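You operate a simulated robot arm through the tools that you are given. There is no shell and no other tool. Be economical: measure what you need, move in short steps, check, and stop when the job is done.

You run a simulated robot arm. Do the job below in one go: nothing can be reset, and whatever is moved stays where it is left.

TASK
Put one of the blue tape rolls from the top of the grey bench on the middle level of the grey steel shelf. Open the brushes drawer, take the brown brush on the top of the grey bench and put it away in the inside of the brushes drawer, then shut the drawer. Put the yellow tape roll on top of the cloths box. Put the white ticket labelled "29 cm" from the top of the grey bench on the shelf under the green drawer and the white ticket labelled "27 cm" on the grey card. Take the blue glue rod and put it on the shelf of the carton stand. Put the purple peg strip on the purple card. Stack the sample heel labelled "summer" from the long table on top of the sample heel labelled "winter". Push the pairs drawer shut. Put the small right-foot shoe on the upper shelf of the long table. Push the black drawer shut. Fetch the green tub and set it on the fourth level from the bottom of the grey steel shelf. Any order will do. Set down upright: white ticket, blue glue rod, small right-foot shoe, green tub.

Only the result counts: the job must be done as asked and must still hold three seconds after the hand-in. Knocking over, shifting, dropping, spilling or breaking anything else fails it. Flat cloth is picked up by pressing the open fingertips on it (5 to 10 N) and closing them slowly along it; thin cloth reads only 2 to 8 mm in the jaws.

THE ROBOT
A 7-joint arm with a fingered hand on a trunk, on a base that drives. Base frame: it is fixed to the floor where the robot stands at the start and does not move with it; the origin is under the middle of the robot, x ahead of it, y to its left, z up; the surface under the hand at the start is at about z = 800. Lengths are in mm, angles in degrees, forces in N, time in s.
With the tool pointing down near the work surface it reaches from about 340 to 760 mm from the robot's upright axis, wherever it stands. Its first joint turns from -166.0 to 166.0 degrees. Places, roughly: black drawer [-2500, 1800, 700]; blue glue rod [-2250, -750, 1000]; blue tape roll (7x7x4 cm) [400, 600, 800]; blue tape roll (8x8x4 cm) [400, 400, 800]; brown brush (12x6x5 cm) [600, 300, 800]; brushes drawer [-3400, -2400, 800]; cloths box [500, 250, 750]; fourth level of the grey steel shelf [-400, 2700, 1300]; green tub (8x8x9 cm) [-800, 2600, 1000]; grey card [500, -750, 750]; inside of the brushes drawer [-3400, -2400, 800]; middle level of the grey steel shelf [-400, 2700, 900]; pairs drawer [-2600, 1200, 800]; purple card [-3250, -1000, 1000]; purple peg strip [-2000, -2250, 750]; sample heel [-3250, -2000, 1000]; shelf of the carton stand [-3100, -500, 400]; shelf under the green drawer [-2000, 1200, 500]; small right-foot shoe [-2500, 1250, 1000]; upper shelf of the long table [-3300, -1700, 500]; white ticket [500, -250, 750]; yellow tape roll (8x8x4 cm) [400, 700, 800]. Payload 4 kg.
The TCP is the grasp point between the finger pads, 26 mm short of the fingertips. In the tool frame z runs along the fingers and y along their closing line. Largest opening 132 mm; the body of the gripper starts 73 mm behind the TCP. The gripper is a hand of 4 fingers: y runs from the thumb to the fingers, the wrist lies at [0, 0, -239] in the tool frame.
Orientation is told as [roll, pitch, yaw] about the base's x, y, z axes, in that order, counted from this pose: with the fingers straight down and closing along the base's y, the tool's x points along the base's -x, its y along +y and its z along -z.

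THE INTERFACE
- The arm moves only by the tool play_rows. Its argument "motion" is a list that holds one entry, the list of rows, each a list of 6 numbers: the shift along the tool's x, y, z in mm, then the turn, a rotation vector about the tool's x, y, z in degrees. In form: [[[dx, dy, dz, rx, ry, rz], ...]]. A call has 1 to 20 rows; each row is the pose to reach, as a shift and turn from the pose commanded when the call began, along the tool's axes at that moment. Rows are played at 5 a second. More than 50 mm and 8.6 degrees between two rows, and nothing of the call is played. A pose out of reach is approached as far as the arm can. The call stops where the force on the tool passes 40 N (or 10 N more than at its start, if that is more) or the arm is blocked; 0.2 s more then pass. In this call time passes only in rows, and 0.2 s behind the last. The reply holds the time, the measured pose of the TCP, the force on the tool along the base axes, the opening and the grip force, in the units named above and with some noise, with the torque about the TCP (base axes, N m) and any sound that the robot's microphone picked up.
- Cameras (640 x 400 px; columns grow to the right, rows downward): "scene" is now at [7.7, 166.1, 1546.4]; the picture's right is [0.06, -1.00, 0.00], its down [-0.77, -0.04, -0.64] and it looks along [0.64, 0.04, -0.77] (base axes); focal length 265 px, centre (320, 200). "wrist" rides on the gripper at [68, 2, -97] in the tool frame; the picture's right is [-0.03, 1.00, 0.00], its down [-0.82, -0.02, -0.58] and it looks along [-0.58, -0.01, 0.82] (tool axes); focal length 270 px, centre (320, 200). There is no depth. A picture from a camera that has moved, and an enlarged one, comes with that camera's place and axes in the base frame and with its lens. The place of the scene camera against the robot may be out by one fixed shift of up to 18 mm in any direction.
- grab_frame(camera): a new picture of that camera. The clock stands still meanwhile.
- lift_body(by): slides the trunk up (or, below 0, down) by that many mm; the arm and the scene camera ride with it, the base frame stays. It gives what a move gives, with no picture.
- drive_base(legs): drives the robot by 1 to 6 legs, each [ahead, turn to the left] in mm and degrees, along the robot's own axes; the way and the turn of a leg run together, so that a leg with both is an arc; at most 1500 mm and 180 degrees a leg. The arm and the cameras ride along, it lands a little off, and it stops where it bumps. It gives what a move gives.
- move_fingers(finger1, finger2, finger3, thumb_bend): sets how far each is bent, from 0 (flat) to 1 (curled in); at 0.3 the hand is open as for a grip, at 0.7 the pads meet at the TCP. One left out holds its place. A second passes; each finger stops where it meets its share of the squeeze, and holds until it gets a number again. It is the only way to open and close the hand. It gives what a move gives, with no picture; readings hold the bend of each and the force on the fingers (four entries, about 0 where the hand has none), thumb and palm.
- head_to(pan, tilt): turns the head with the scene camera to pan (to the left, within 155 degrees either way) and tilt (down, from -29 to 69), counted from straight ahead of the robot. It gives what a move gives.
- enlarge(camera, box): a new picture of the part [left, top, right, bottom] of that camera's present view, enlarged. The clock stands still meanwhile.
- close_job(): hands the job in; it is judged then, once.

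Work in short steps. Places have to be worked out from the pictures, the camera data and where the tool is seen: move nearer, look again, correct. Check each grasp and each placing, and mend what went wrong. You have 567 turns and 360 pictures in all, those below and enlarged ones among them. Open the gripper and draw the arm clear of the work before you hand the job in, unless the task says otherwise; then end with one line.

The tools are called after "Call:" as a command line: name --argument value ..., lists and objects as JSON in quotes. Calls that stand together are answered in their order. play_rows: Moves the arm, as the interface text tells. Its arguments: {"type":"object","properties":{"motion":{"type":"array","items":{"type":"array","items":{"type":"array","items":{"type":"number"}}}}},"required":["motion"]} The other tools are called the same way: lift_body (by) slides the trunk up or down; move_fingers (finger1, finger2, finger3, thumb_bend) moves the fingers one by one; drive_base (legs) drives the base; head_to (pan, tilt) turns the head that bears the scene camera; grab_frame (camera) takes a picture; enlarge (camera, box) takes an enlarged picture of a part of a camera's view; close_job () hands the job in.

At the start:

```text
clock: 0.0
eef_pos: [510.6, -1.1, 1101.7]
ee_rot: [0.0, 0.1, 0.0]
wrist_force: [-0.7, -0.1, 0.4]
moment: [0.0, 0.02, 0.01]
finger_gap: 132.1
gripper_force: 0.1
shape: jaw
bend: [0.3, 0.3, 0.3, 0.3]
finger forces: [0.1, 0.0, 0.0, 0.1, 0.1, 0.1]
trunk travel left (down, up): [-525.0, 65.0]
robot x, y, heading: [0.7, 1.9, 0.1]
head pan, tilt: [3.3, 50.2]
```

scene: 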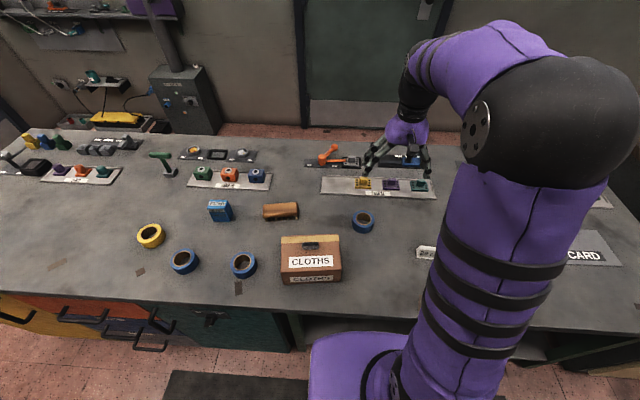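
wrist: 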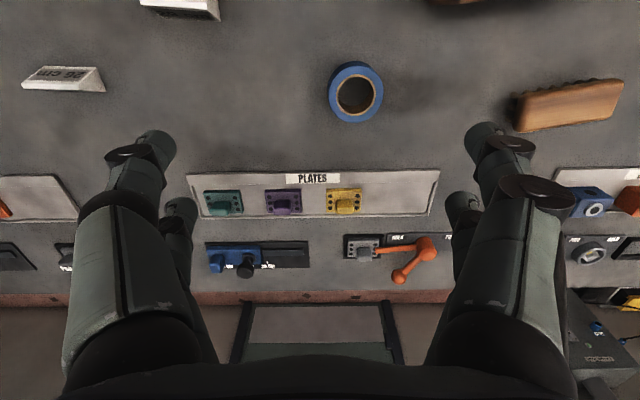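

I'll begin by surveying the bench with the head in a few directions.

Call:
head_to --pan -40 --tilt 45

Call:
grab_frame --camera "scene"

Call:
head_to --pan 45 --tilt 45

Call:
grab_frame --camera "scene"

Call:
head_to --pan 100 --tilt 15

Call:
grab_frame --camera "scene"

Call:
head_to --pan 150 --tilt 15

Call:
grab_frame --camera "scene"

Call:
head_to --pan -150 --tilt 15

Call:
grab_frame --camera "scene"

```text
clock: 1.1
eef_pos: [510.5, -2.6, 1101.5]
ee_rot: [0.0, 0.1, 0.0]
wrist_force: [1.0, 0.3, 1.2]
moment: [-0.02, 0.01, 0.02]
finger_gap: 131.8
gripper_force: 0.0
shape: jaw
bend: [0.3, 0.3, 0.3, 0.3]
finger forces: [0.0, 0.0, 0.0, 0.1, 0.0, 0.1]
trunk travel left (down, up): [-525.0, 65.0]
robot x, y, heading: [0.2, 0.6, -0.2]
head pan, tilt: [-40.0, 45.0]
```

```text
357 pictures are left
camera scene: at [-6.6, 109.5, 1553.6], right [-0.64, -0.77, 0.0], down [-0.54, 0.45, -0.71], along [0.54, -0.45, -0.71], focal length 265 px, centre (320, 200)
```

scene: 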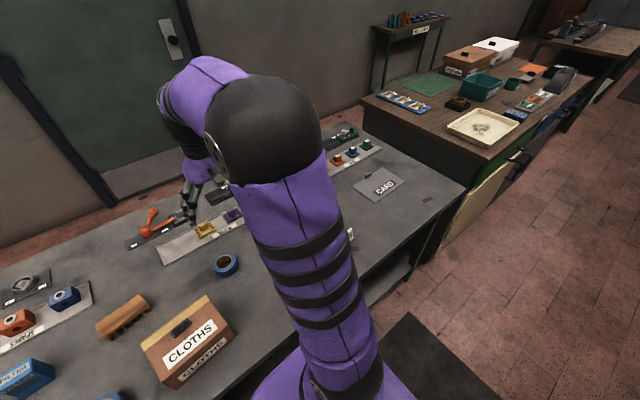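

```text
clock: 2.7
eef_pos: [510.4, -3.3, 1102.2]
ee_rot: [0.0, 0.0, 0.0]
wrist_force: [-0.3, 0.1, 0.0]
moment: [-0.01, 0.0, -0.02]
finger_gap: 131.9
gripper_force: 0.2
shape: jaw
bend: [0.3, 0.3, 0.3, 0.3]
finger forces: [0.1, 0.1, 0.1, 0.0, 0.0, 0.1]
trunk travel left (down, up): [-525.0, 65.0]
robot x, y, heading: [0.0, -2.3, -0.3]
head pan, tilt: [45.0, 45.0]
```

```text
356 pictures are left
camera scene: at [-11.4, 219.1, 1553.6], right [0.71, -0.71, 0.0], down [-0.5, -0.5, -0.71], along [0.5, 0.5, -0.71], focal length 265 px, centre (320, 200)
```

scene: 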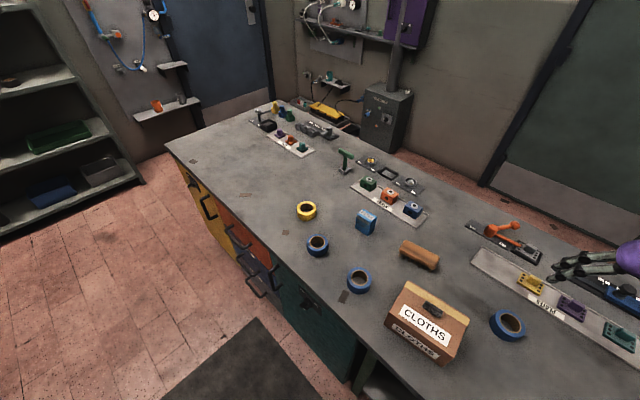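

```text
clock: 3.9
eef_pos: [511.6, -2.4, 1101.2]
ee_rot: [0.0, 0.0, -0.1]
wrist_force: [0.7, -1.0, 0.4]
moment: [0.01, -0.02, -0.02]
finger_gap: 132.0
gripper_force: 0.2
shape: jaw
bend: [0.3, 0.3, 0.3, 0.3]
finger forces: [0.0, 0.0, 0.0, 0.0, 0.1, 0.0]
trunk travel left (down, up): [-525.0, 65.0]
robot x, y, heading: [1.1, -0.4, 0.1]
head pan, tilt: [100.0, 15.0]
```

```text
355 pictures are left
camera scene: at [-85.1, 253.7, 1600.4], right [0.98, 0.17, 0.0], down [0.04, -0.26, -0.97], along [-0.17, 0.95, -0.26], focal length 265 px, centre (320, 200)
```

scene: 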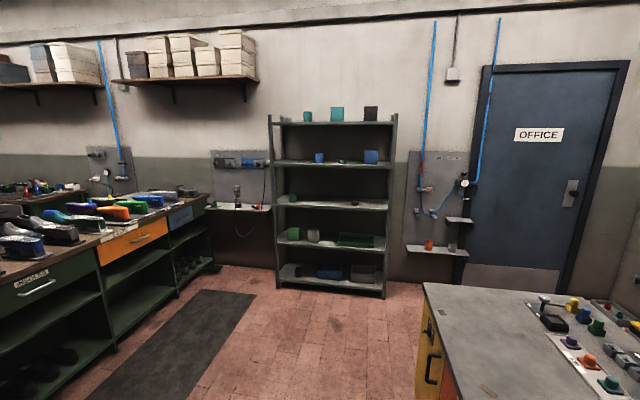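

```text
clock: 5.1
eef_pos: [511.0, -2.9, 1102.0]
ee_rot: [-0.1, 0.0, 0.1]
wrist_force: [-0.1, -0.1, -1.0]
moment: [-0.01, -0.01, 0.0]
finger_gap: 131.7
gripper_force: 0.1
shape: jaw
bend: [0.3, 0.3, 0.3, 0.3]
finger forces: [0.0, 0.0, 0.1, 0.0, 0.0, 0.0]
trunk travel left (down, up): [-525.0, 65.0]
robot x, y, heading: [1.8, 1.5, -0.2]
head pan, tilt: [150.0, 15.0]
```

```text
354 pictures are left
camera scene: at [-149.8, 208.4, 1600.4], right [0.5, 0.87, 0.0], down [0.22, -0.13, -0.97], along [-0.84, 0.48, -0.26], focal length 265 px, centre (320, 200)
```

scene: 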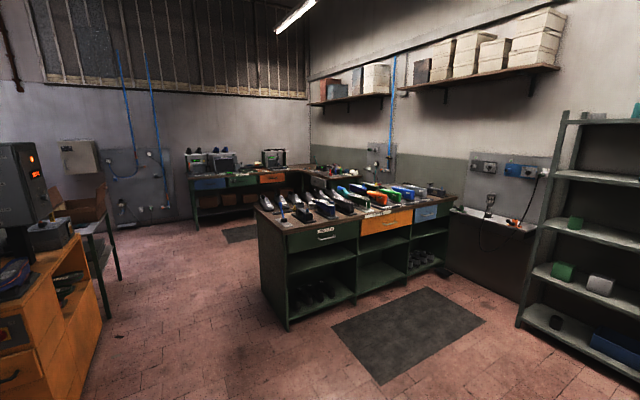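

```text
clock: 9.2
eef_pos: [510.3, -1.6, 1101.5]
ee_rot: [0.1, -0.1, 0.0]
wrist_force: [0.3, 0.0, 0.5]
moment: [-0.01, 0.0, 0.01]
finger_gap: 131.8
gripper_force: 0.2
shape: jaw
bend: [0.3, 0.3, 0.3, 0.3]
finger forces: [0.0, 0.0, 0.1, 0.1, 0.0, 0.0]
trunk travel left (down, up): [-525.0, 65.0]
robot x, y, heading: [0.7, 1.2, -0.2]
head pan, tilt: [-150.0, 15.0]
```

```text
353 pictures are left
camera scene: at [-149.8, 114.9, 1600.4], right [-0.5, 0.87, 0.0], down [0.22, 0.13, -0.97], along [-0.84, -0.48, -0.26], focal length 265 px, centre (320, 200)
```

scene: 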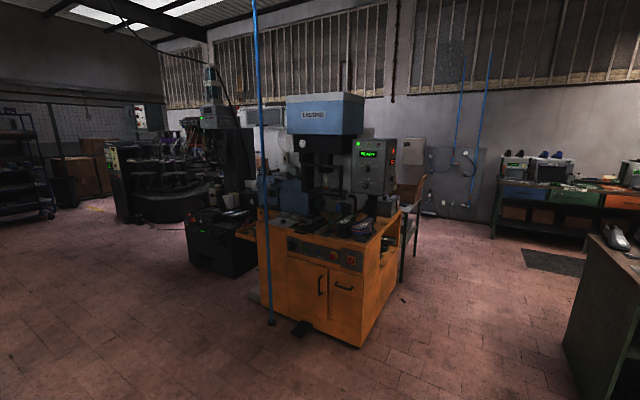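

I'll shift the arm right to get a wrist view of the tickets and enlarge it, and look at the bench with the head straight ahead.

Call:
play_rows --motion '[[[30, -45, 0, 0, 0, 0], [60, -90, 0, 0, 0, 0], [90, -135, 0, 0, 0, 0], [110, -180, 0, 0, 0, 0], [120, -225, 0, 0, 0, 0], [120, -270, 0, 0, 0, 0]]]'

Call:
grab_frame --camera "wrist"

Call:
head_to --pan 10 --tilt 50

Call:
grab_frame --camera "scene"

```text
refused: row 1 steps farther than a row can; nothing moved
```

```text
352 pictures are left
camera wrist: at [443.3, -0.2, 1197.9], right [0.03, 1.0, 0.0], down [0.82, -0.02, 0.58], along [0.58, -0.01, -0.82], focal length 270 px, centre (320, 200)
```

wrist: 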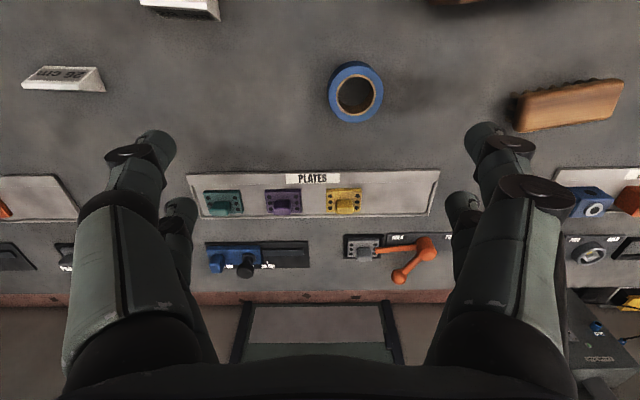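

```text
clock: 11.7
eef_pos: [511.3, -2.4, 1100.7]
ee_rot: [-0.1, 0.0, 0.0]
wrist_force: [0.6, 0.2, 0.5]
moment: [0.0, 0.0, -0.02]
finger_gap: 132.1
gripper_force: 0.1
shape: jaw
bend: [0.3, 0.3, 0.3, 0.3]
finger forces: [0.0, 0.0, 0.1, 0.0, 0.0, 0.1]
trunk travel left (down, up): [-525.0, 65.0]
robot x, y, heading: [-0.8, -0.4, -0.0]
head pan, tilt: [10.0, 50.0]
```

```text
351 pictures are left
camera scene: at [6.9, 175.0, 1546.7], right [0.17, -0.98, 0.0], down [-0.75, -0.13, -0.64], along [0.63, 0.11, -0.77], focal length 265 px, centre (320, 200)
```

scene: 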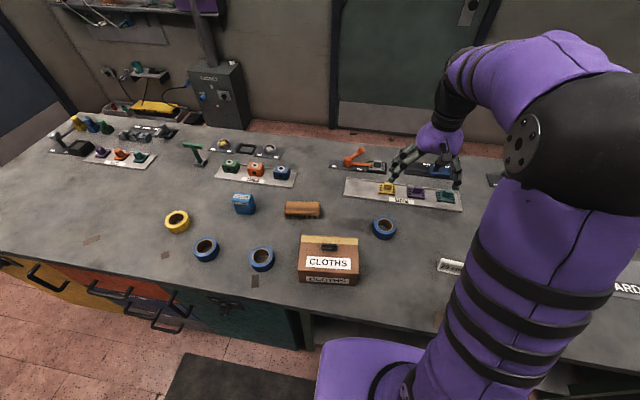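

The step limit is 50 mm total; I'll redo it with smaller steps.

Call:
play_rows --motion '[[[20, -42, 0, 0, 0, 0], [40, -84, 0, 0, 0, 0], [60, -126, 0, 0, 0, 0], [80, -168, 0, 0, 0, 0], [100, -210, 0, 0, 0, 0], [110, -255, 0, 0, 0, 0]]]'

Call:
grab_frame --camera "wrist"

```text
clock: 13.1
eef_pos: [397.9, -256.8, 1100.0]
ee_rot: [0.0, 0.0, 0.1]
wrist_force: [-0.7, 0.1, 0.0]
moment: [-0.02, -0.02, 0.03]
finger_gap: 132.0
gripper_force: 0.1
shape: jaw
bend: [0.3, 0.3, 0.3, 0.3]
finger forces: [0.0, 0.0, 0.1, 0.0, 0.1, 0.0]
trunk travel left (down, up): [-525.0, 65.0]
robot x, y, heading: [-0.3, 2.2, 0.2]
head pan, tilt: [10.0, 50.0]
```

```text
350 pictures are left
camera wrist: at [330.7, -255.3, 1196.3], right [0.02, 1.0, 0.0], down [0.82, -0.02, 0.58], along [0.58, -0.01, -0.82], focal length 270 px, centre (320, 200)
```

wrist: 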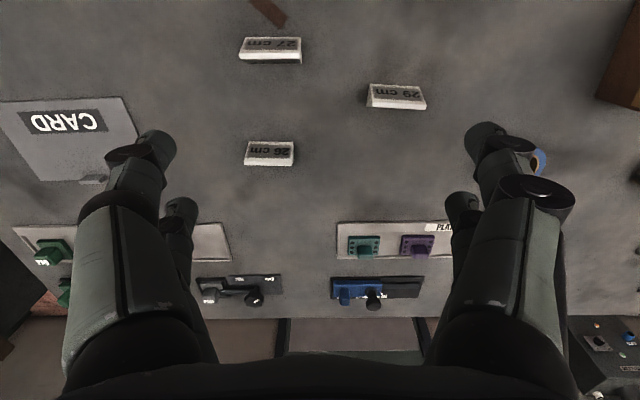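

Tickets 27 (≈371,-317), 29 (≈430,-151), 26 (≈386,-337) and the card are visible. I'll look at the hand itself with the scene camera to understand its finger layout, and enlarge the tickets.

Call:
enlarge --camera "wrist" --box '[200, 0, 460, 180]'

Call:
head_to --pan -30 --tilt 45

Call:
grab_frame --camera "scene"

```text
2.22 times, centred on (330, 90) of wrist
camera zoom: at [330.7, -255.3, 1196.3], right [0.02, 1.0, 0.0], down [0.82, -0.02, 0.58], along [0.58, -0.01, -0.82], focal length 601 px, centre (298, 444)
```

zoom: 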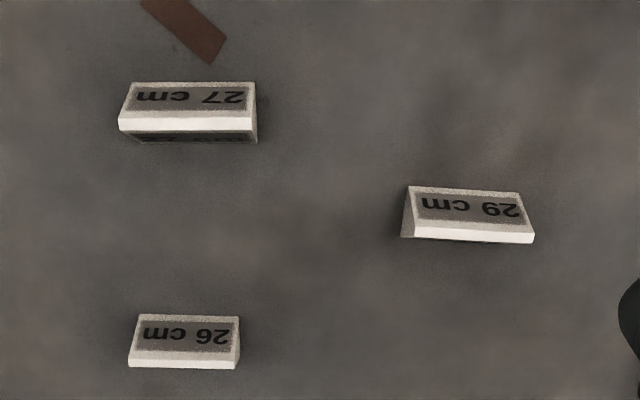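

```text
clock: 14.1
eef_pos: [397.8, -255.3, 1098.6]
ee_rot: [0.0, 0.0, 0.0]
wrist_force: [-0.7, 0.1, 0.2]
moment: [0.03, 0.01, -0.01]
finger_gap: 131.9
gripper_force: 0.0
shape: jaw
bend: [0.3, 0.3, 0.3, 0.3]
finger forces: [0.0, 0.1, 0.1, 0.0, 0.0, 0.0]
trunk travel left (down, up): [-525.0, 65.0]
robot x, y, heading: [0.6, 0.8, -0.1]
head pan, tilt: [-30.0, 45.0]
```

```text
348 pictures are left
camera scene: at [1.5, 121.0, 1553.6], right [-0.5, -0.87, 0.0], down [-0.61, 0.35, -0.71], along [0.61, -0.35, -0.71], focal length 265 px, centre (320, 200)
```

scene: 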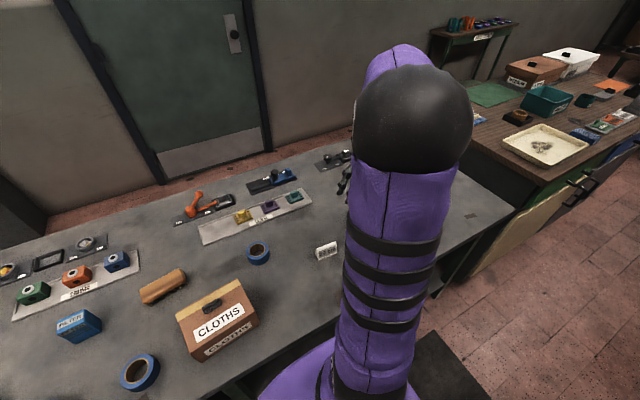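

Before turning the base, I'll check the clearance between base and bench by looking straight down.

Call:
head_to --pan 50 --tilt 69

Call:
grab_frame --camera "scene"

Call:
head_to --pan -60 --tilt 69

Call:
grab_frame --camera "scene"

```text
clock: 15.7
eef_pos: [398.2, -255.4, 1100.1]
ee_rot: [0.0, 0.1, 0.0]
wrist_force: [-0.2, 0.2, -0.3]
moment: [0.04, -0.02, 0.01]
finger_gap: 131.8
gripper_force: 0.1
shape: jaw
bend: [0.3, 0.3, 0.3, 0.3]
finger forces: [0.0, 0.1, 0.1, 0.0, 0.1, 0.0]
trunk travel left (down, up): [-525.0, 65.0]
robot x, y, heading: [-6.0, 1.8, 0.2]
head pan, tilt: [50.0, 68.8]
```

```text
347 pictures are left
camera scene: at [-33.0, 204.4, 1524.7], right [0.77, -0.64, 0.0], down [-0.6, -0.71, -0.36], along [0.23, 0.28, -0.93], focal length 265 px, centre (320, 200)
```

scene: 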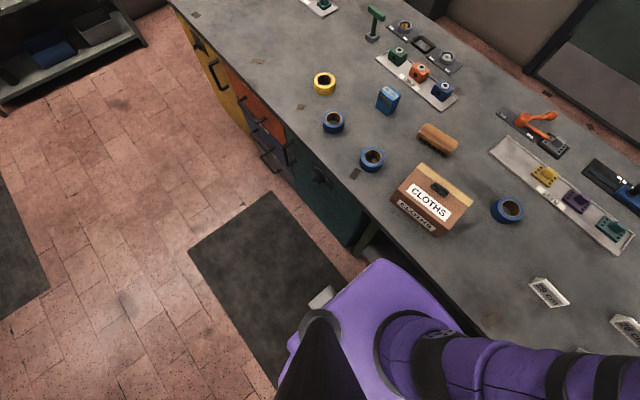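

```text
clock: 17.5
eef_pos: [399.9, -255.8, 1100.1]
ee_rot: [0.0, 0.0, -0.1]
wrist_force: [-0.5, -0.4, 0.3]
moment: [0.0, -0.02, 0.0]
finger_gap: 132.0
gripper_force: 0.0
shape: jaw
bend: [0.3, 0.3, 0.3, 0.3]
finger forces: [0.0, 0.1, 0.0, 0.0, 0.0, 0.0]
trunk travel left (down, up): [-525.0, 65.0]
robot x, y, heading: [1.2, 0.3, 0.1]
head pan, tilt: [-60.0, 68.8]
```

```text
346 pictures are left
camera scene: at [-41.0, 113.2, 1524.7], right [-0.87, -0.5, 0.0], down [-0.47, 0.81, -0.36], along [0.18, -0.31, -0.93], focal length 265 px, centre (320, 200)
```

scene: 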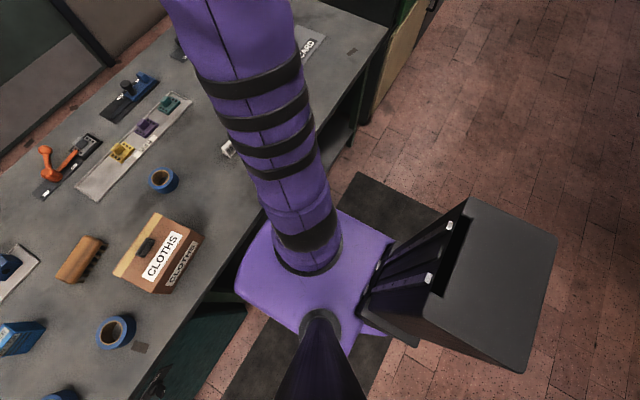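

The platform is close to the bench edge (edge x≈245). I'll back off 120 mm, turn right 90°, and go forward so that I work over the left side.

Call:
drive_base --legs '[[-120, 0], [0, -90], [250, 0]]'

Call:
head_to --pan 80 --tilt 50

Call:
grab_frame --camera "scene"

```text
clock: 24.4
eef_pos: [-367.7, -654.0, 1100.9]
ee_rot: [0.0, 0.0, -89.1]
wrist_force: [-0.6, 0.0, -0.3]
moment: [0.0, 0.0, 0.0]
finger_gap: 131.8
gripper_force: 0.1
shape: jaw
bend: [0.3, 0.3, 0.3, 0.3]
finger forces: [0.1, 0.0, 0.0, 0.1, 0.0, 0.0]
trunk travel left (down, up): [-525.0, 65.0]
robot x, y, heading: [-114.0, -253.6, -89.0]
head pan, tilt: [-60.0, 68.8]
```

```text
clock: 26.6
eef_pos: [-367.6, -654.3, 1100.2]
ee_rot: [0.0, 0.0, -89.2]
wrist_force: [-0.1, 0.0, -0.2]
moment: [0.01, 0.0, 0.03]
finger_gap: 132.0
gripper_force: 0.1
shape: jaw
bend: [0.3, 0.3, 0.3, 0.3]
finger forces: [0.0, 0.1, 0.0, 0.1, 0.0, 0.0]
trunk travel left (down, up): [-525.0, 65.0]
robot x, y, heading: [-115.2, -251.8, -89.0]
head pan, tilt: [80.0, 50.0]
```

```text
345 pictures are left
camera scene: at [102.4, -192.7, 1546.7], right [-0.16, -0.99, 0.0], down [-0.76, 0.12, -0.64], along [0.63, -0.1, -0.77], focal length 265 px, centre (320, 200)
```

scene: 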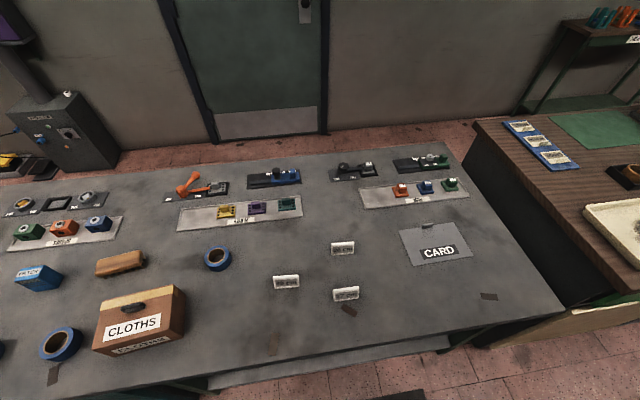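

Clear view. The mast is on the robot's left side, so I prefer working with the bench on the right; I'll drive to y≈-480 and turn around.

Call:
drive_base --legs '[[220, 0], [0, -90], [0, -89]]'

Call:
head_to --pan -70 --tilt 50

Call:
grab_frame --camera "scene"

```text
clock: 30.7
eef_pos: [-572.2, -610.9, 1100.8]
ee_rot: [0.1, 0.1, -131.0]
wrist_force: [0.2, -0.1, -0.1]
moment: [0.1, 0.0, -0.01]
finger_gap: 131.8
gripper_force: 0.0
shape: jaw
bend: [0.3, 0.3, 0.3, 0.3]
finger forces: [0.0, 0.0, 0.0, 0.1, 0.1, 0.0]
trunk travel left (down, up): [-525.0, 65.0]
robot x, y, heading: [-117.5, -477.6, -119.4]
head pan, tilt: [80.0, 50.0]
stopped in leg 2: the robot was blocked; the commanded pose is now the measured one
```

```text
clock: 33.0
eef_pos: [-574.1, -609.9, 1100.9]
ee_rot: [0.1, 0.0, -130.9]
wrist_force: [0.4, 0.1, 0.5]
moment: [0.01, -0.01, -0.03]
finger_gap: 132.2
gripper_force: 0.0
shape: jaw
bend: [0.3, 0.3, 0.3, 0.3]
finger forces: [0.0, 0.0, 0.0, 0.1, 0.0, 0.0]
trunk travel left (down, up): [-525.0, 65.0]
robot x, y, heading: [-116.0, -476.8, -119.4]
head pan, tilt: [-70.0, 50.0]
```

```text
344 pictures are left
camera scene: at [-39.3, -479.8, 1546.7], right [0.16, 0.99, 0.0], down [0.76, -0.12, -0.64], along [-0.63, 0.1, -0.77], focal length 265 px, centre (320, 200)
```

scene: 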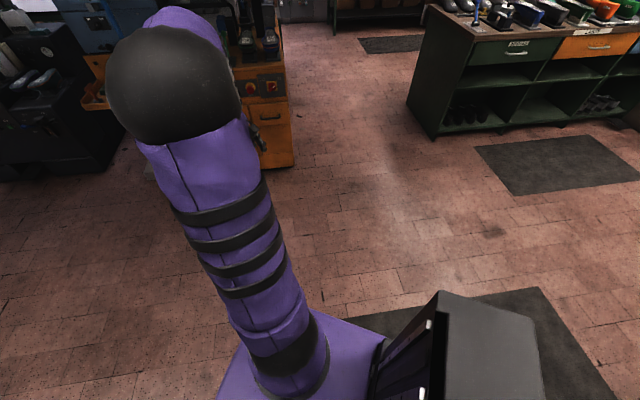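

The rear corner bumped when turning that way; turning left keeps the rear away from the bench. I'll turn left to face +y.

Call:
drive_base --legs '[[0, 30], [0, 90], [0, 89]]'

Call:
head_to --pan -90 --tilt 50

Call:
grab_frame --camera "scene"

```text
clock: 43.5
eef_pos: [210.2, -133.1, 1099.7]
ee_rot: [0.0, 0.0, 79.7]
wrist_force: [0.6, 1.3, 1.0]
moment: [-0.01, 0.0, 0.02]
finger_gap: 132.0
gripper_force: 0.1
shape: jaw
bend: [0.3, 0.3, 0.3, 0.3]
finger forces: [0.0, 0.0, 0.0, 0.1, 0.0, 0.1]
trunk travel left (down, up): [-525.0, 65.0]
robot x, y, heading: [-115.4, -475.7, 91.0]
head pan, tilt: [-70.0, 50.0]
```

```text
clock: 44.4
eef_pos: [210.0, -133.4, 1098.9]
ee_rot: [0.0, -0.1, 79.7]
wrist_force: [-0.2, 0.3, 0.0]
moment: [-0.01, -0.02, 0.01]
finger_gap: 131.9
gripper_force: 0.0
shape: jaw
bend: [0.3, 0.3, 0.3, 0.3]
finger forces: [0.0, 0.0, 0.1, 0.0, 0.0, 0.0]
trunk travel left (down, up): [-525.0, 65.0]
robot x, y, heading: [-116.2, -475.8, 91.3]
head pan, tilt: [-90.0, 50.0]
```

```text
343 pictures are left
camera scene: at [-198.5, -530.5, 1546.7], right [0.02, -1.0, 0.0], down [-0.77, -0.02, -0.64], along [0.64, 0.01, -0.77], focal length 265 px, centre (320, 200)
```

scene: 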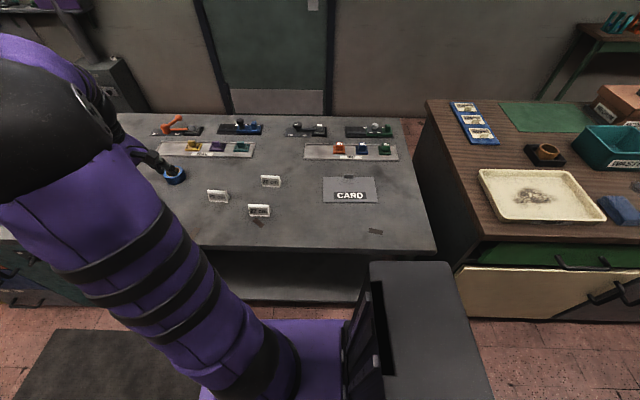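

Tickets are undisturbed. I'll move the hand over the 27 ticket at z≈1000 and turn the yaw to 0 so the fingers close along y.

Call:
play_rows --motion '[[[15.5, -16, 10, 0, 0, 8], [31, -32, 20, 0, 0, 16], [46.4, -48, 30, 0, 0, 24], [62, -64, 40, 0, 0, 32], [77.4, -80, 50, 0, 0, 40], [93, -96, 60, 0, 0, 48], [108.4, -112, 70, 0, 0, 56], [124, -128, 80, 0, 0, 64], [139.3, -144, 90, 0, 0, 72], [154.8, -160.3, 100, 0, 0, 79.7]]]'

Call:
grab_frame --camera "wrist"

Call:
grab_frame --camera "scene"

```text
clock: 46.6
eef_pos: [341.3, -313.2, 999.9]
ee_rot: [0.0, 0.1, -0.1]
wrist_force: [0.0, 0.4, 1.1]
moment: [-0.02, 0.0, -0.04]
finger_gap: 132.1
gripper_force: 0.1
shape: jaw
bend: [0.3, 0.3, 0.3, 0.3]
finger forces: [0.0, 0.0, 0.1, 0.0, 0.0, 0.0]
trunk travel left (down, up): [-525.0, 65.0]
robot x, y, heading: [-114.0, -475.0, 91.1]
head pan, tilt: [-90.0, 50.0]
```

```text
342 pictures are left
camera wrist: at [273.2, -311.4, 1096.0], right [0.03, 1.0, 0.0], down [0.82, -0.02, 0.58], along [0.58, -0.02, -0.82], focal length 270 px, centre (320, 200)
```

wrist: 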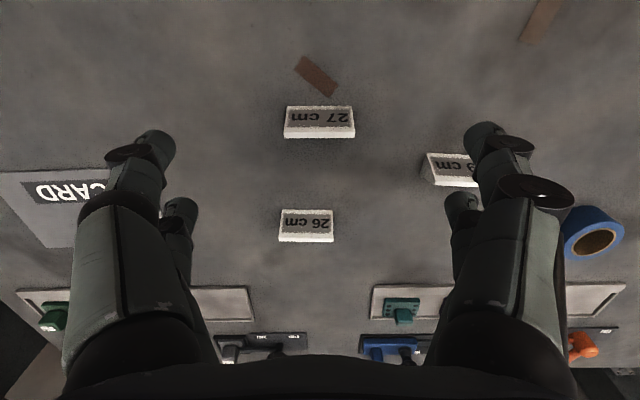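

```text
341 pictures are left
camera scene: at [-198.3, -530.5, 1546.7], right [0.02, -1.0, 0.0], down [-0.77, -0.02, -0.64], along [0.64, 0.01, -0.77], focal length 265 px, centre (320, 200)
```

scene: 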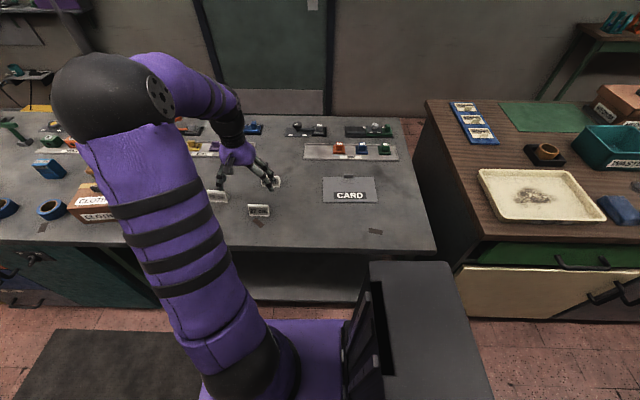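

Ticket 27 is centred near (369,-314), ~35 mm high, bench z≈801. I descend over it to TCP z≈833.

Call:
play_rows --motion '[[[-14, 0, 40, 0, 0, 0], [-28, -1, 80, 0, 0, 0], [-28, -1, 115, 0, 0, 0], [-28, -1, 145, 0, 0, 0], [-28, -1, 158, 0, 0, 0], [-28, -1, 167, 0, 0, 0]]]'

Call:
grab_frame --camera "wrist"

```text
clock: 48.0
eef_pos: [366.5, -314.0, 833.0]
ee_rot: [0.0, 0.0, 0.1]
wrist_force: [-0.8, -0.7, 0.8]
moment: [0.03, -0.03, -0.05]
finger_gap: 132.0
gripper_force: 0.0
shape: jaw
bend: [0.3, 0.3, 0.3, 0.3]
finger forces: [0.0, 0.0, 0.0, 0.1, 0.0, 0.0]
trunk travel left (down, up): [-525.0, 65.0]
robot x, y, heading: [-115.3, -476.9, 91.3]
head pan, tilt: [-90.0, 50.0]
```

```text
340 pictures are left
camera wrist: at [300.0, -312.1, 928.7], right [0.03, 1.0, 0.0], down [0.82, -0.02, 0.58], along [0.58, -0.02, -0.82], focal length 270 px, centre (320, 200)
```

wrist: 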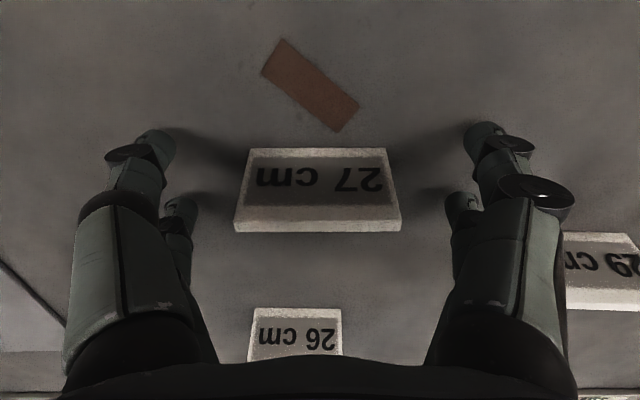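

The ticket is centred between the fingers. Closing.

Call:
move_fingers --finger1 0.6 --finger2 0.6 --finger3 0.6 --thumb_bend 0.6

Call:
grab_frame --camera "wrist"

```text
clock: 49.0
eef_pos: [368.5, -315.5, 832.5]
ee_rot: [0.0, 0.1, 0.0]
wrist_force: [1.3, 0.1, 4.6]
moment: [0.05, -0.09, -0.02]
finger_gap: 33.0
gripper_force: 8.7
shape: fingers
bend: [0.6, 0.5, 0.51, 0.6]
finger forces: [0.0, 9.1, 8.1, 0.0, 0.0, 0.1]
trunk travel left (down, up): [-525.0, 65.0]
robot x, y, heading: [-116.6, -475.6, 91.1]
head pan, tilt: [-90.0, 50.0]
```

```text
339 pictures are left
camera wrist: at [300.0, -312.1, 929.1], right [0.03, 1.0, 0.0], down [0.82, -0.02, 0.58], along [0.58, -0.02, -0.82], focal length 270 px, centre (320, 200)
```

wrist: 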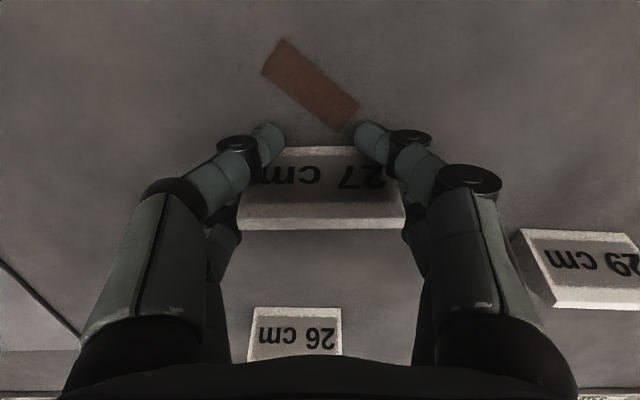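

The far finger pair holds the ticket's ends; the near pair passed in front. I lift a little to check the hold.

Call:
play_rows --motion '[[[0, 0, -10, 0, 0, 0], [0, 0, -25, 0, 0, 0], [0, 0, -60, 0, 0, 0]]]'

Call:
grab_frame --camera "wrist"

Call:
enlarge --camera "scene" --box '[180, 120, 400, 260]'

```text
clock: 49.8
eef_pos: [365.8, -313.6, 892.6]
ee_rot: [-0.1, 0.0, 0.0]
wrist_force: [-0.2, 0.0, -0.3]
moment: [0.01, -0.01, -0.01]
finger_gap: 32.9
gripper_force: 6.6
shape: fingers
bend: [0.6, 0.5, 0.51, 0.6]
finger forces: [0.0, 7.0, 6.9, 0.2, 0.0, 0.0]
trunk travel left (down, up): [-525.0, 65.0]
robot x, y, heading: [-110.7, -475.9, 91.3]
head pan, tilt: [-90.0, 50.0]
```

```text
338 pictures are left
camera wrist: at [298.2, -311.4, 989.7], right [0.03, 1.0, 0.0], down [0.82, -0.02, 0.58], along [0.58, -0.02, -0.82], focal length 270 px, centre (320, 200)
```

wrist: 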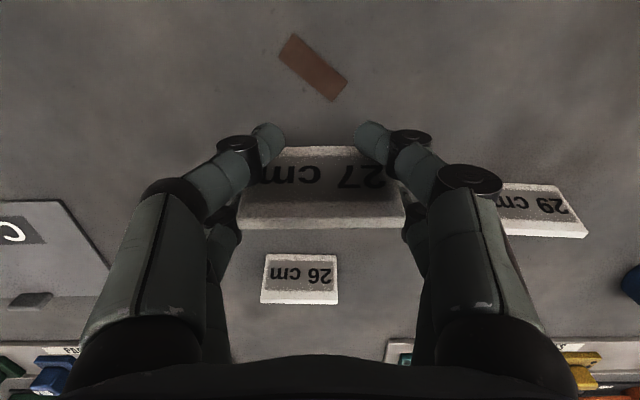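

```text
2.86 times, centred on (290, 190) of scene
camera zoom: at [-198.3, -530.5, 1546.7], right [0.02, -1.0, 0.0], down [-0.77, -0.02, -0.64], along [0.64, 0.01, -0.77], focal length 756 px, centre (406, 229)
```

zoom: 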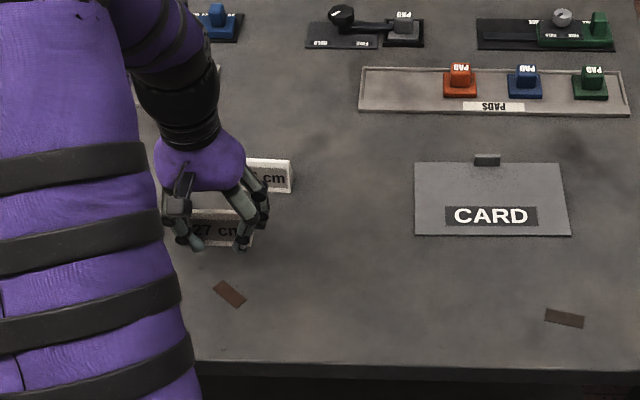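

Held well. Now carry it to the card centre (~(475,-632)).

Call:
play_rows --motion '[[[-13, -39, -10, 0, 0, 0], [-26, -78, -20, 0, 0, 0], [-39, -117, -20, 0, 0, 0], [-52, -157, -20, 0, 0, 0], [-65, -196, -20, 0, 0, 0], [-78, -235, -20, 0, 0, 0], [-92, -275, -20, 0, 0, 0], [-106, -314, -10, 0, 0, 0], [-106, -314, 20, 0, 0, 0], [-106, -314, 40, 0, 0, 0], [-106, -314, 48, 0, 0, 0]]]'

Call:
enlarge --camera "scene" --box '[220, 120, 440, 260]'

Call:
grab_frame --camera "wrist"

```text
clock: 52.2
eef_pos: [472.4, -629.3, 846.5]
ee_rot: [0.0, 0.0, 0.1]
wrist_force: [-0.6, -0.6, 0.4]
moment: [0.04, 0.01, 0.0]
finger_gap: 32.8
gripper_force: 6.9
shape: fingers
bend: [0.6, 0.51, 0.51, 0.6]
finger forces: [0.1, 6.8, 6.9, 0.0, 0.0, 0.1]
trunk travel left (down, up): [-525.0, 65.0]
robot x, y, heading: [-115.3, -475.5, 91.2]
head pan, tilt: [-90.0, 50.0]
```

```text
2.86 times, centred on (330, 190) of scene
camera zoom: at [-198.3, -530.7, 1546.7], right [0.02, -1.0, 0.0], down [-0.77, -0.02, -0.64], along [0.64, 0.01, -0.77], focal length 756 px, centre (291, 229)
```

zoom: 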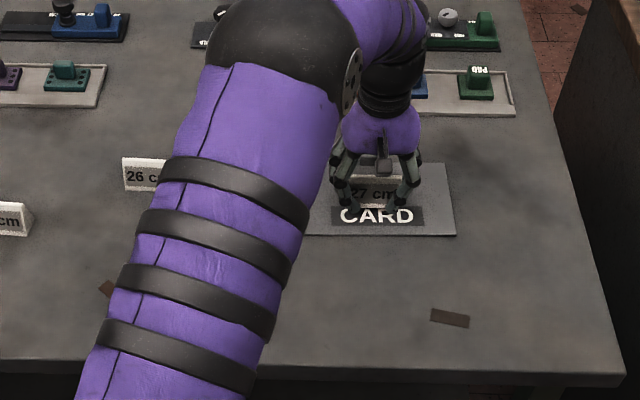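

```text
335 pictures are left
camera wrist: at [405.5, -627.6, 942.1], right [0.03, 1.0, 0.0], down [0.82, -0.02, 0.58], along [0.58, -0.02, -0.82], focal length 270 px, centre (320, 200)
```

wrist: 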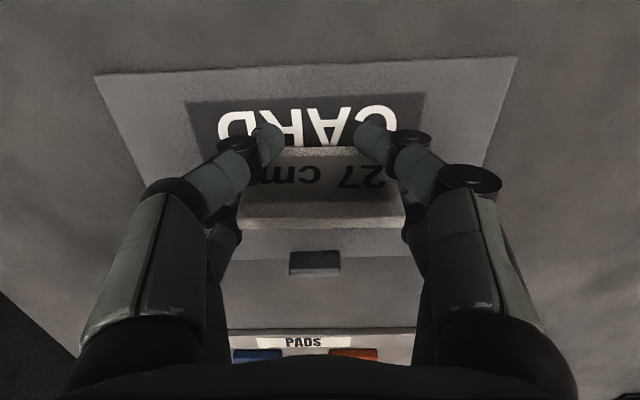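

Well centred on the card; lower in fine steps until contact.

Call:
play_rows --motion '[[[0, 0, 4, 0, 0, 0], [0, 0, 7, 0, 0, 0], [0, 0, 9.5, 0, 0, 0]]]'

```text
clock: 53.0
eef_pos: [473.4, -627.9, 836.8]
ee_rot: [0.0, 0.0, 0.0]
wrist_force: [-1.3, 0.6, 6.0]
moment: [0.14, -0.07, 0.05]
finger_gap: 33.1
gripper_force: 10.2
shape: fingers
bend: [0.6, 0.51, 0.51, 0.6]
finger forces: [0.0, 11.5, 8.8, 0.0, 0.0, 0.1]
trunk travel left (down, up): [-525.0, 65.0]
robot x, y, heading: [-115.2, -477.3, 91.0]
head pan, tilt: [-90.0, 50.0]
```

Contact felt (6 N). Release and rise.

Call:
move_fingers --finger1 0.3 --finger2 0.3 --finger3 0.3 --thumb_bend 0.3

Call:
play_rows --motion '[[[0, 0, -20, 0, 0, 0], [0, 0, -60, 0, 0, 0], [0, 0, -100, 0, 0, 0], [0, 0, -150, 0, 0, 0]]]'

Call:
grab_frame --camera "wrist"

```text
clock: 54.0
eef_pos: [473.2, -628.5, 834.8]
ee_rot: [0.1, 0.1, -0.1]
wrist_force: [-0.1, 0.4, -1.9]
moment: [-0.02, -0.03, 0.0]
finger_gap: 132.5
gripper_force: 0.0
shape: fingers
bend: [0.3, 0.3, 0.3, 0.3]
finger forces: [0.0, 0.0, 0.1, 0.1, 0.1, 0.1]
trunk travel left (down, up): [-525.0, 65.0]
robot x, y, heading: [-117.3, -477.5, 91.2]
head pan, tilt: [-90.0, 50.0]
```

```text
clock: 55.0
eef_pos: [475.3, -628.6, 985.9]
ee_rot: [0.0, 0.2, 0.0]
wrist_force: [-0.1, 0.5, 0.0]
moment: [-0.02, 0.01, -0.01]
finger_gap: 132.6
gripper_force: 0.1
shape: fingers
bend: [0.3, 0.3, 0.3, 0.3]
finger forces: [0.1, 0.1, 0.0, 0.1, 0.0, 0.0]
trunk travel left (down, up): [-525.0, 65.0]
robot x, y, heading: [-112.8, -477.2, 91.4]
head pan, tilt: [-90.0, 50.0]
```

```text
334 pictures are left
camera wrist: at [408.2, -627.0, 1081.7], right [0.03, 1.0, 0.0], down [0.82, -0.02, 0.58], along [0.58, -0.02, -0.82], focal length 270 px, centre (320, 200)
```

wrist: 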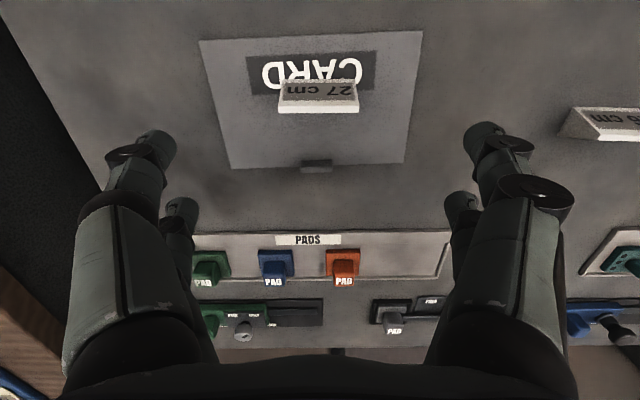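

The 27 ticket stands on the card. Now raise the arm and drive along the bench to y≈480 for the yellow tape.

Call:
play_rows --motion '[[[0, 40, -20, 0, 0, 0], [0, 80, -50, 0, 0, 0], [0, 120, -80, 0, 0, 0], [0, 155, -110, 0, 0, 0]]]'

Call:
drive_base --legs '[[950, -1.3]]'

Call:
grab_frame --camera "scene"

Call:
grab_frame --camera "wrist"

```text
clock: 56.0
eef_pos: [472.0, -474.1, 1096.0]
ee_rot: [0.0, 0.2, 0.0]
wrist_force: [-0.3, 0.0, 0.1]
moment: [-0.01, 0.02, -0.01]
finger_gap: 132.8
gripper_force: 0.1
shape: fingers
bend: [0.3, 0.3, 0.3, 0.3]
finger forces: [0.0, 0.0, 0.0, 0.0, 0.0, 0.1]
trunk travel left (down, up): [-525.0, 65.0]
robot x, y, heading: [-115.0, -478.3, 91.1]
head pan, tilt: [-90.0, 50.0]
```

```text
clock: 60.9
eef_pos: [464.3, 460.2, 1093.8]
ee_rot: [0.0, 0.1, -1.6]
wrist_force: [0.1, 0.5, -0.1]
moment: [0.02, 0.01, 0.01]
finger_gap: 132.6
gripper_force: 0.0
shape: fingers
bend: [0.3, 0.3, 0.3, 0.3]
finger forces: [0.0, 0.0, 0.0, 0.0, 0.1, 0.0]
trunk travel left (down, up): [-525.0, 65.0]
robot x, y, heading: [-121.6, 468.0, 89.5]
head pan, tilt: [-90.0, 50.0]
```

```text
333 pictures are left
camera scene: at [-207.5, 421.0, 1546.7], right [-0.01, -1.0, 0.0], down [-0.77, 0.0, -0.64], along [0.64, 0.0, -0.77], focal length 265 px, centre (320, 200)
```

scene: 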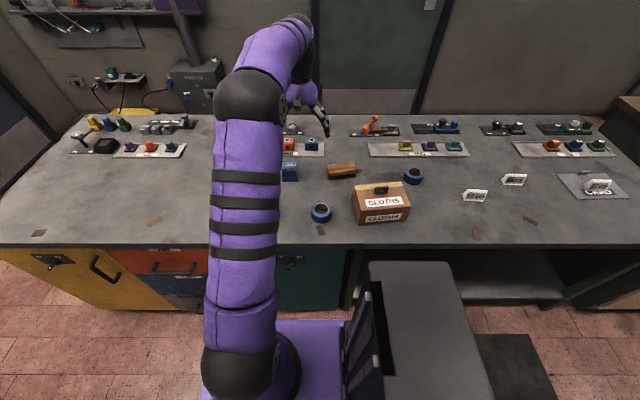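

```text
332 pictures are left
camera wrist: at [396.9, 463.7, 1190.7], right [0.05, 1.0, 0.0], down [0.82, -0.04, 0.58], along [0.58, -0.03, -0.82], focal length 270 px, centre (320, 200)
```

wrist: 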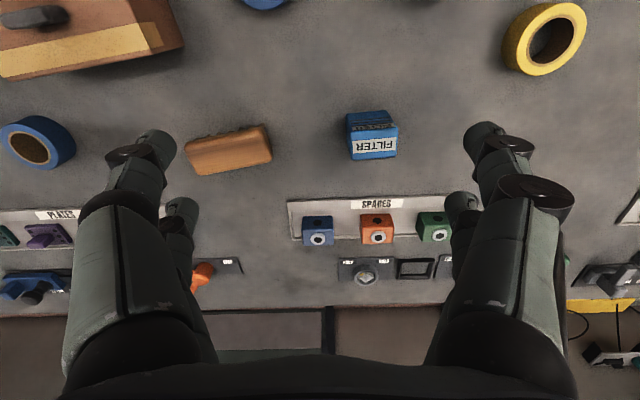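

Yellow tape centre ≈(438,721). Let me look closely at the cloths box's top.

Call:
enlarge --camera "scene" --box '[270, 150, 430, 250]'

Call:
play_rows --motion '[[[0, 45, 0, 0, 0, 0], [5, 90, 0, 0, 0, 0], [10, 135, 0, 0, 0, 0], [15, 180, 10, 0, 0, 0], [20, 220, 40, 0, 0, 0], [25, 240, 80, 0, 0, 0], [27, 255, 120, 0, 0, 0]]]'

Call:
grab_frame --camera "wrist"

```text
4.00 times, centred on (350, 200) of scene
camera zoom: at [-207.5, 421.0, 1546.7], right [-0.01, -1.0, 0.0], down [-0.77, 0.0, -0.64], along [0.64, 0.0, -0.77], focal length 1059 px, centre (200, 200)
```

zoom: 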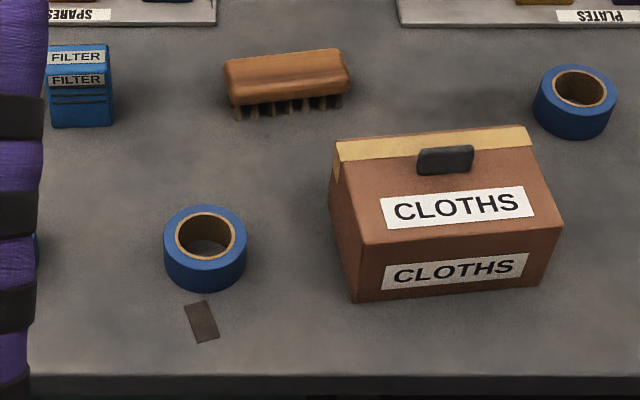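

```text
refused: row 5 steps farther than a row can; nothing moved
```

```text
330 pictures are left
camera wrist: at [396.9, 463.7, 1190.7], right [0.05, 1.0, 0.0], down [0.82, -0.04, 0.58], along [0.58, -0.03, -0.82], focal length 270 px, centre (320, 200)
```

wrist: 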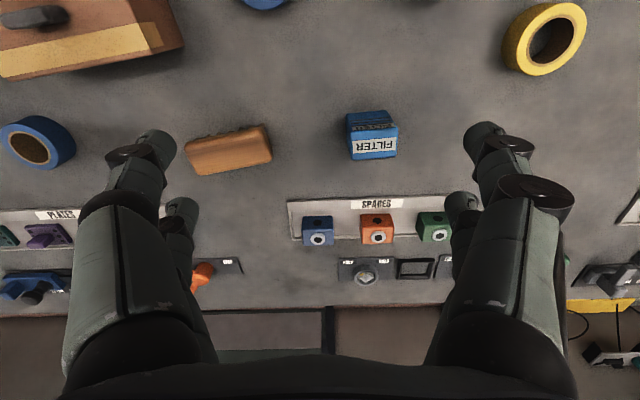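

I'll view the cloths box from above with the wrist camera first.

Call:
play_rows --motion '[[[27, -36, 0, 0, 0, 0], [54, -72, 0, 0, 0, 0], [81, -108, 0, 0, 0, 0], [108, -144, 0, 0, 0, 0], [134, -180, 0, 0, 0, 0], [158, -215, 0, 0, 0, 0]]]'

Call:
grab_frame --camera "wrist"

```text
clock: 62.3
eef_pos: [301.0, 247.5, 1095.4]
ee_rot: [0.0, 0.0, -1.6]
wrist_force: [0.9, 0.2, 0.3]
moment: [0.01, -0.01, 0.02]
finger_gap: 132.5
gripper_force: 0.0
shape: fingers
bend: [0.3, 0.3, 0.3, 0.3]
finger forces: [0.1, 0.1, 0.0, 0.0, 0.0, 0.0]
trunk travel left (down, up): [-525.0, 65.0]
robot x, y, heading: [-120.4, 470.8, 89.7]
head pan, tilt: [-90.0, 50.0]
```

```text
329 pictures are left
camera wrist: at [233.3, 252.3, 1192.3], right [0.05, 1.0, 0.0], down [0.82, -0.04, 0.58], along [0.58, -0.03, -0.82], focal length 270 px, centre (320, 200)
```

wrist: 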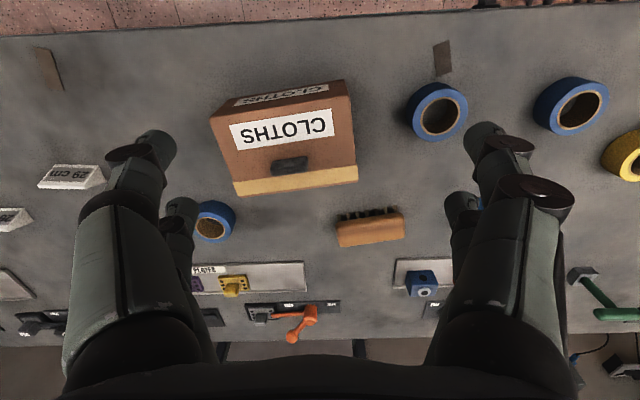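

Box top: x≈317–432, y≈125–287, handle at x380–400, y184–230; I'll place the tape at (347,257). Now over to the yellow tape.

Call:
play_rows --motion '[[[-11, 43, 5, 0, 0, 0], [-22, 87, 10, 0, 0, 0], [-33, 130, 15, 0, 0, 0], [-44, 174, 20, 0, 0, 0], [-55, 217, 30, 0, 0, 0], [-66, 260, 40, 0, 0, 0], [-77, 304, 50, 0, 0, 0], [-88, 347, 60, 0, 0, 0], [-100, 390, 70, 0, 0, 0], [-111, 434, 82, 0, 0, 0], [-122, 477, 95, 0, 0, -1.6]]]'

Call:
grab_frame --camera "wrist"

```text
clock: 64.7
eef_pos: [434.4, 721.9, 1000.3]
ee_rot: [0.1, 0.1, -0.1]
wrist_force: [0.6, 0.4, 0.6]
moment: [0.02, -0.02, 0.03]
finger_gap: 132.6
gripper_force: 0.0
shape: fingers
bend: [0.3, 0.3, 0.3, 0.3]
finger forces: [0.0, 0.0, 0.0, 0.1, 0.0, 0.0]
trunk travel left (down, up): [-525.0, 65.0]
robot x, y, heading: [-120.7, 472.1, 89.7]
head pan, tilt: [-90.0, 50.0]
```

```text
328 pictures are left
camera wrist: at [366.5, 723.2, 1097.4], right [0.03, 1.0, 0.0], down [0.82, -0.02, 0.58], along [0.58, -0.02, -0.82], focal length 270 px, centre (320, 200)
```

wrist: 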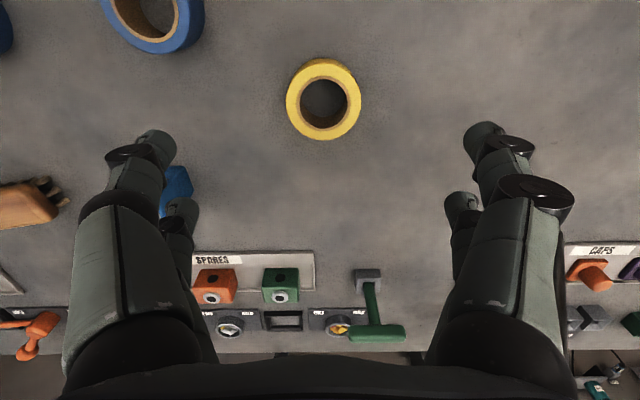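

Aligned; descend on the yellow tape and close.

Call:
play_rows --motion '[[[0, 1, 40, 0, 0, 0], [1, 1, 80, 0, 0, 0], [1, 1, 120, 0, 0, 0], [1, 1, 150, 0, 0, 0], [1, 1, 167, 0, 0, 0]]]'

Call:
move_fingers --finger1 0.6 --finger2 0.6 --finger3 0.6 --thumb_bend 0.6

Call:
grab_frame --camera "wrist"

```text
clock: 65.9
eef_pos: [433.5, 724.0, 833.3]
ee_rot: [-0.1, 0.1, 0.0]
wrist_force: [0.0, 0.3, -0.4]
moment: [0.02, 0.01, 0.01]
finger_gap: 132.8
gripper_force: 0.2
shape: fingers
bend: [0.3, 0.3, 0.3, 0.3]
finger forces: [0.0, 0.0, 0.0, 0.0, 0.0, 0.1]
trunk travel left (down, up): [-525.0, 65.0]
robot x, y, heading: [-122.3, 472.9, 89.9]
head pan, tilt: [-90.0, 50.0]
```

```text
clock: 66.9
eef_pos: [433.4, 725.6, 832.6]
ee_rot: [0.0, 0.1, 0.0]
wrist_force: [-0.6, -0.9, 0.3]
moment: [0.02, 0.01, -0.02]
finger_gap: 49.9
gripper_force: 11.5
shape: fingers
bend: [0.54, 0.5, 0.5, 0.57]
finger forces: [3.9, 7.5, 7.0, 0.1, 4.6, 0.1]
trunk travel left (down, up): [-525.0, 65.0]
robot x, y, heading: [-121.8, 472.6, 89.6]
head pan, tilt: [-90.0, 50.0]
```

```text
327 pictures are left
camera wrist: at [365.7, 726.7, 929.6], right [0.03, 1.0, 0.0], down [0.82, -0.02, 0.58], along [0.58, -0.01, -0.82], focal length 270 px, centre (320, 200)
```

wrist: 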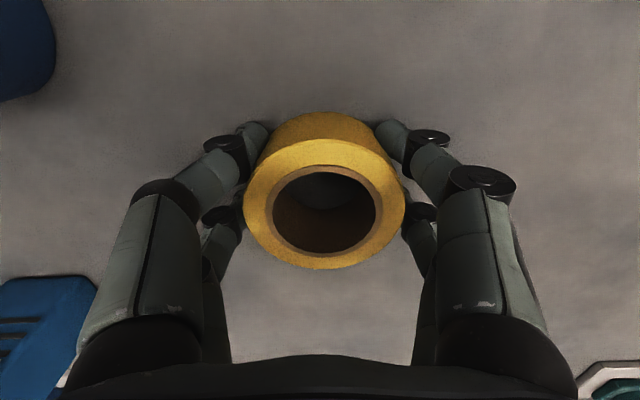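

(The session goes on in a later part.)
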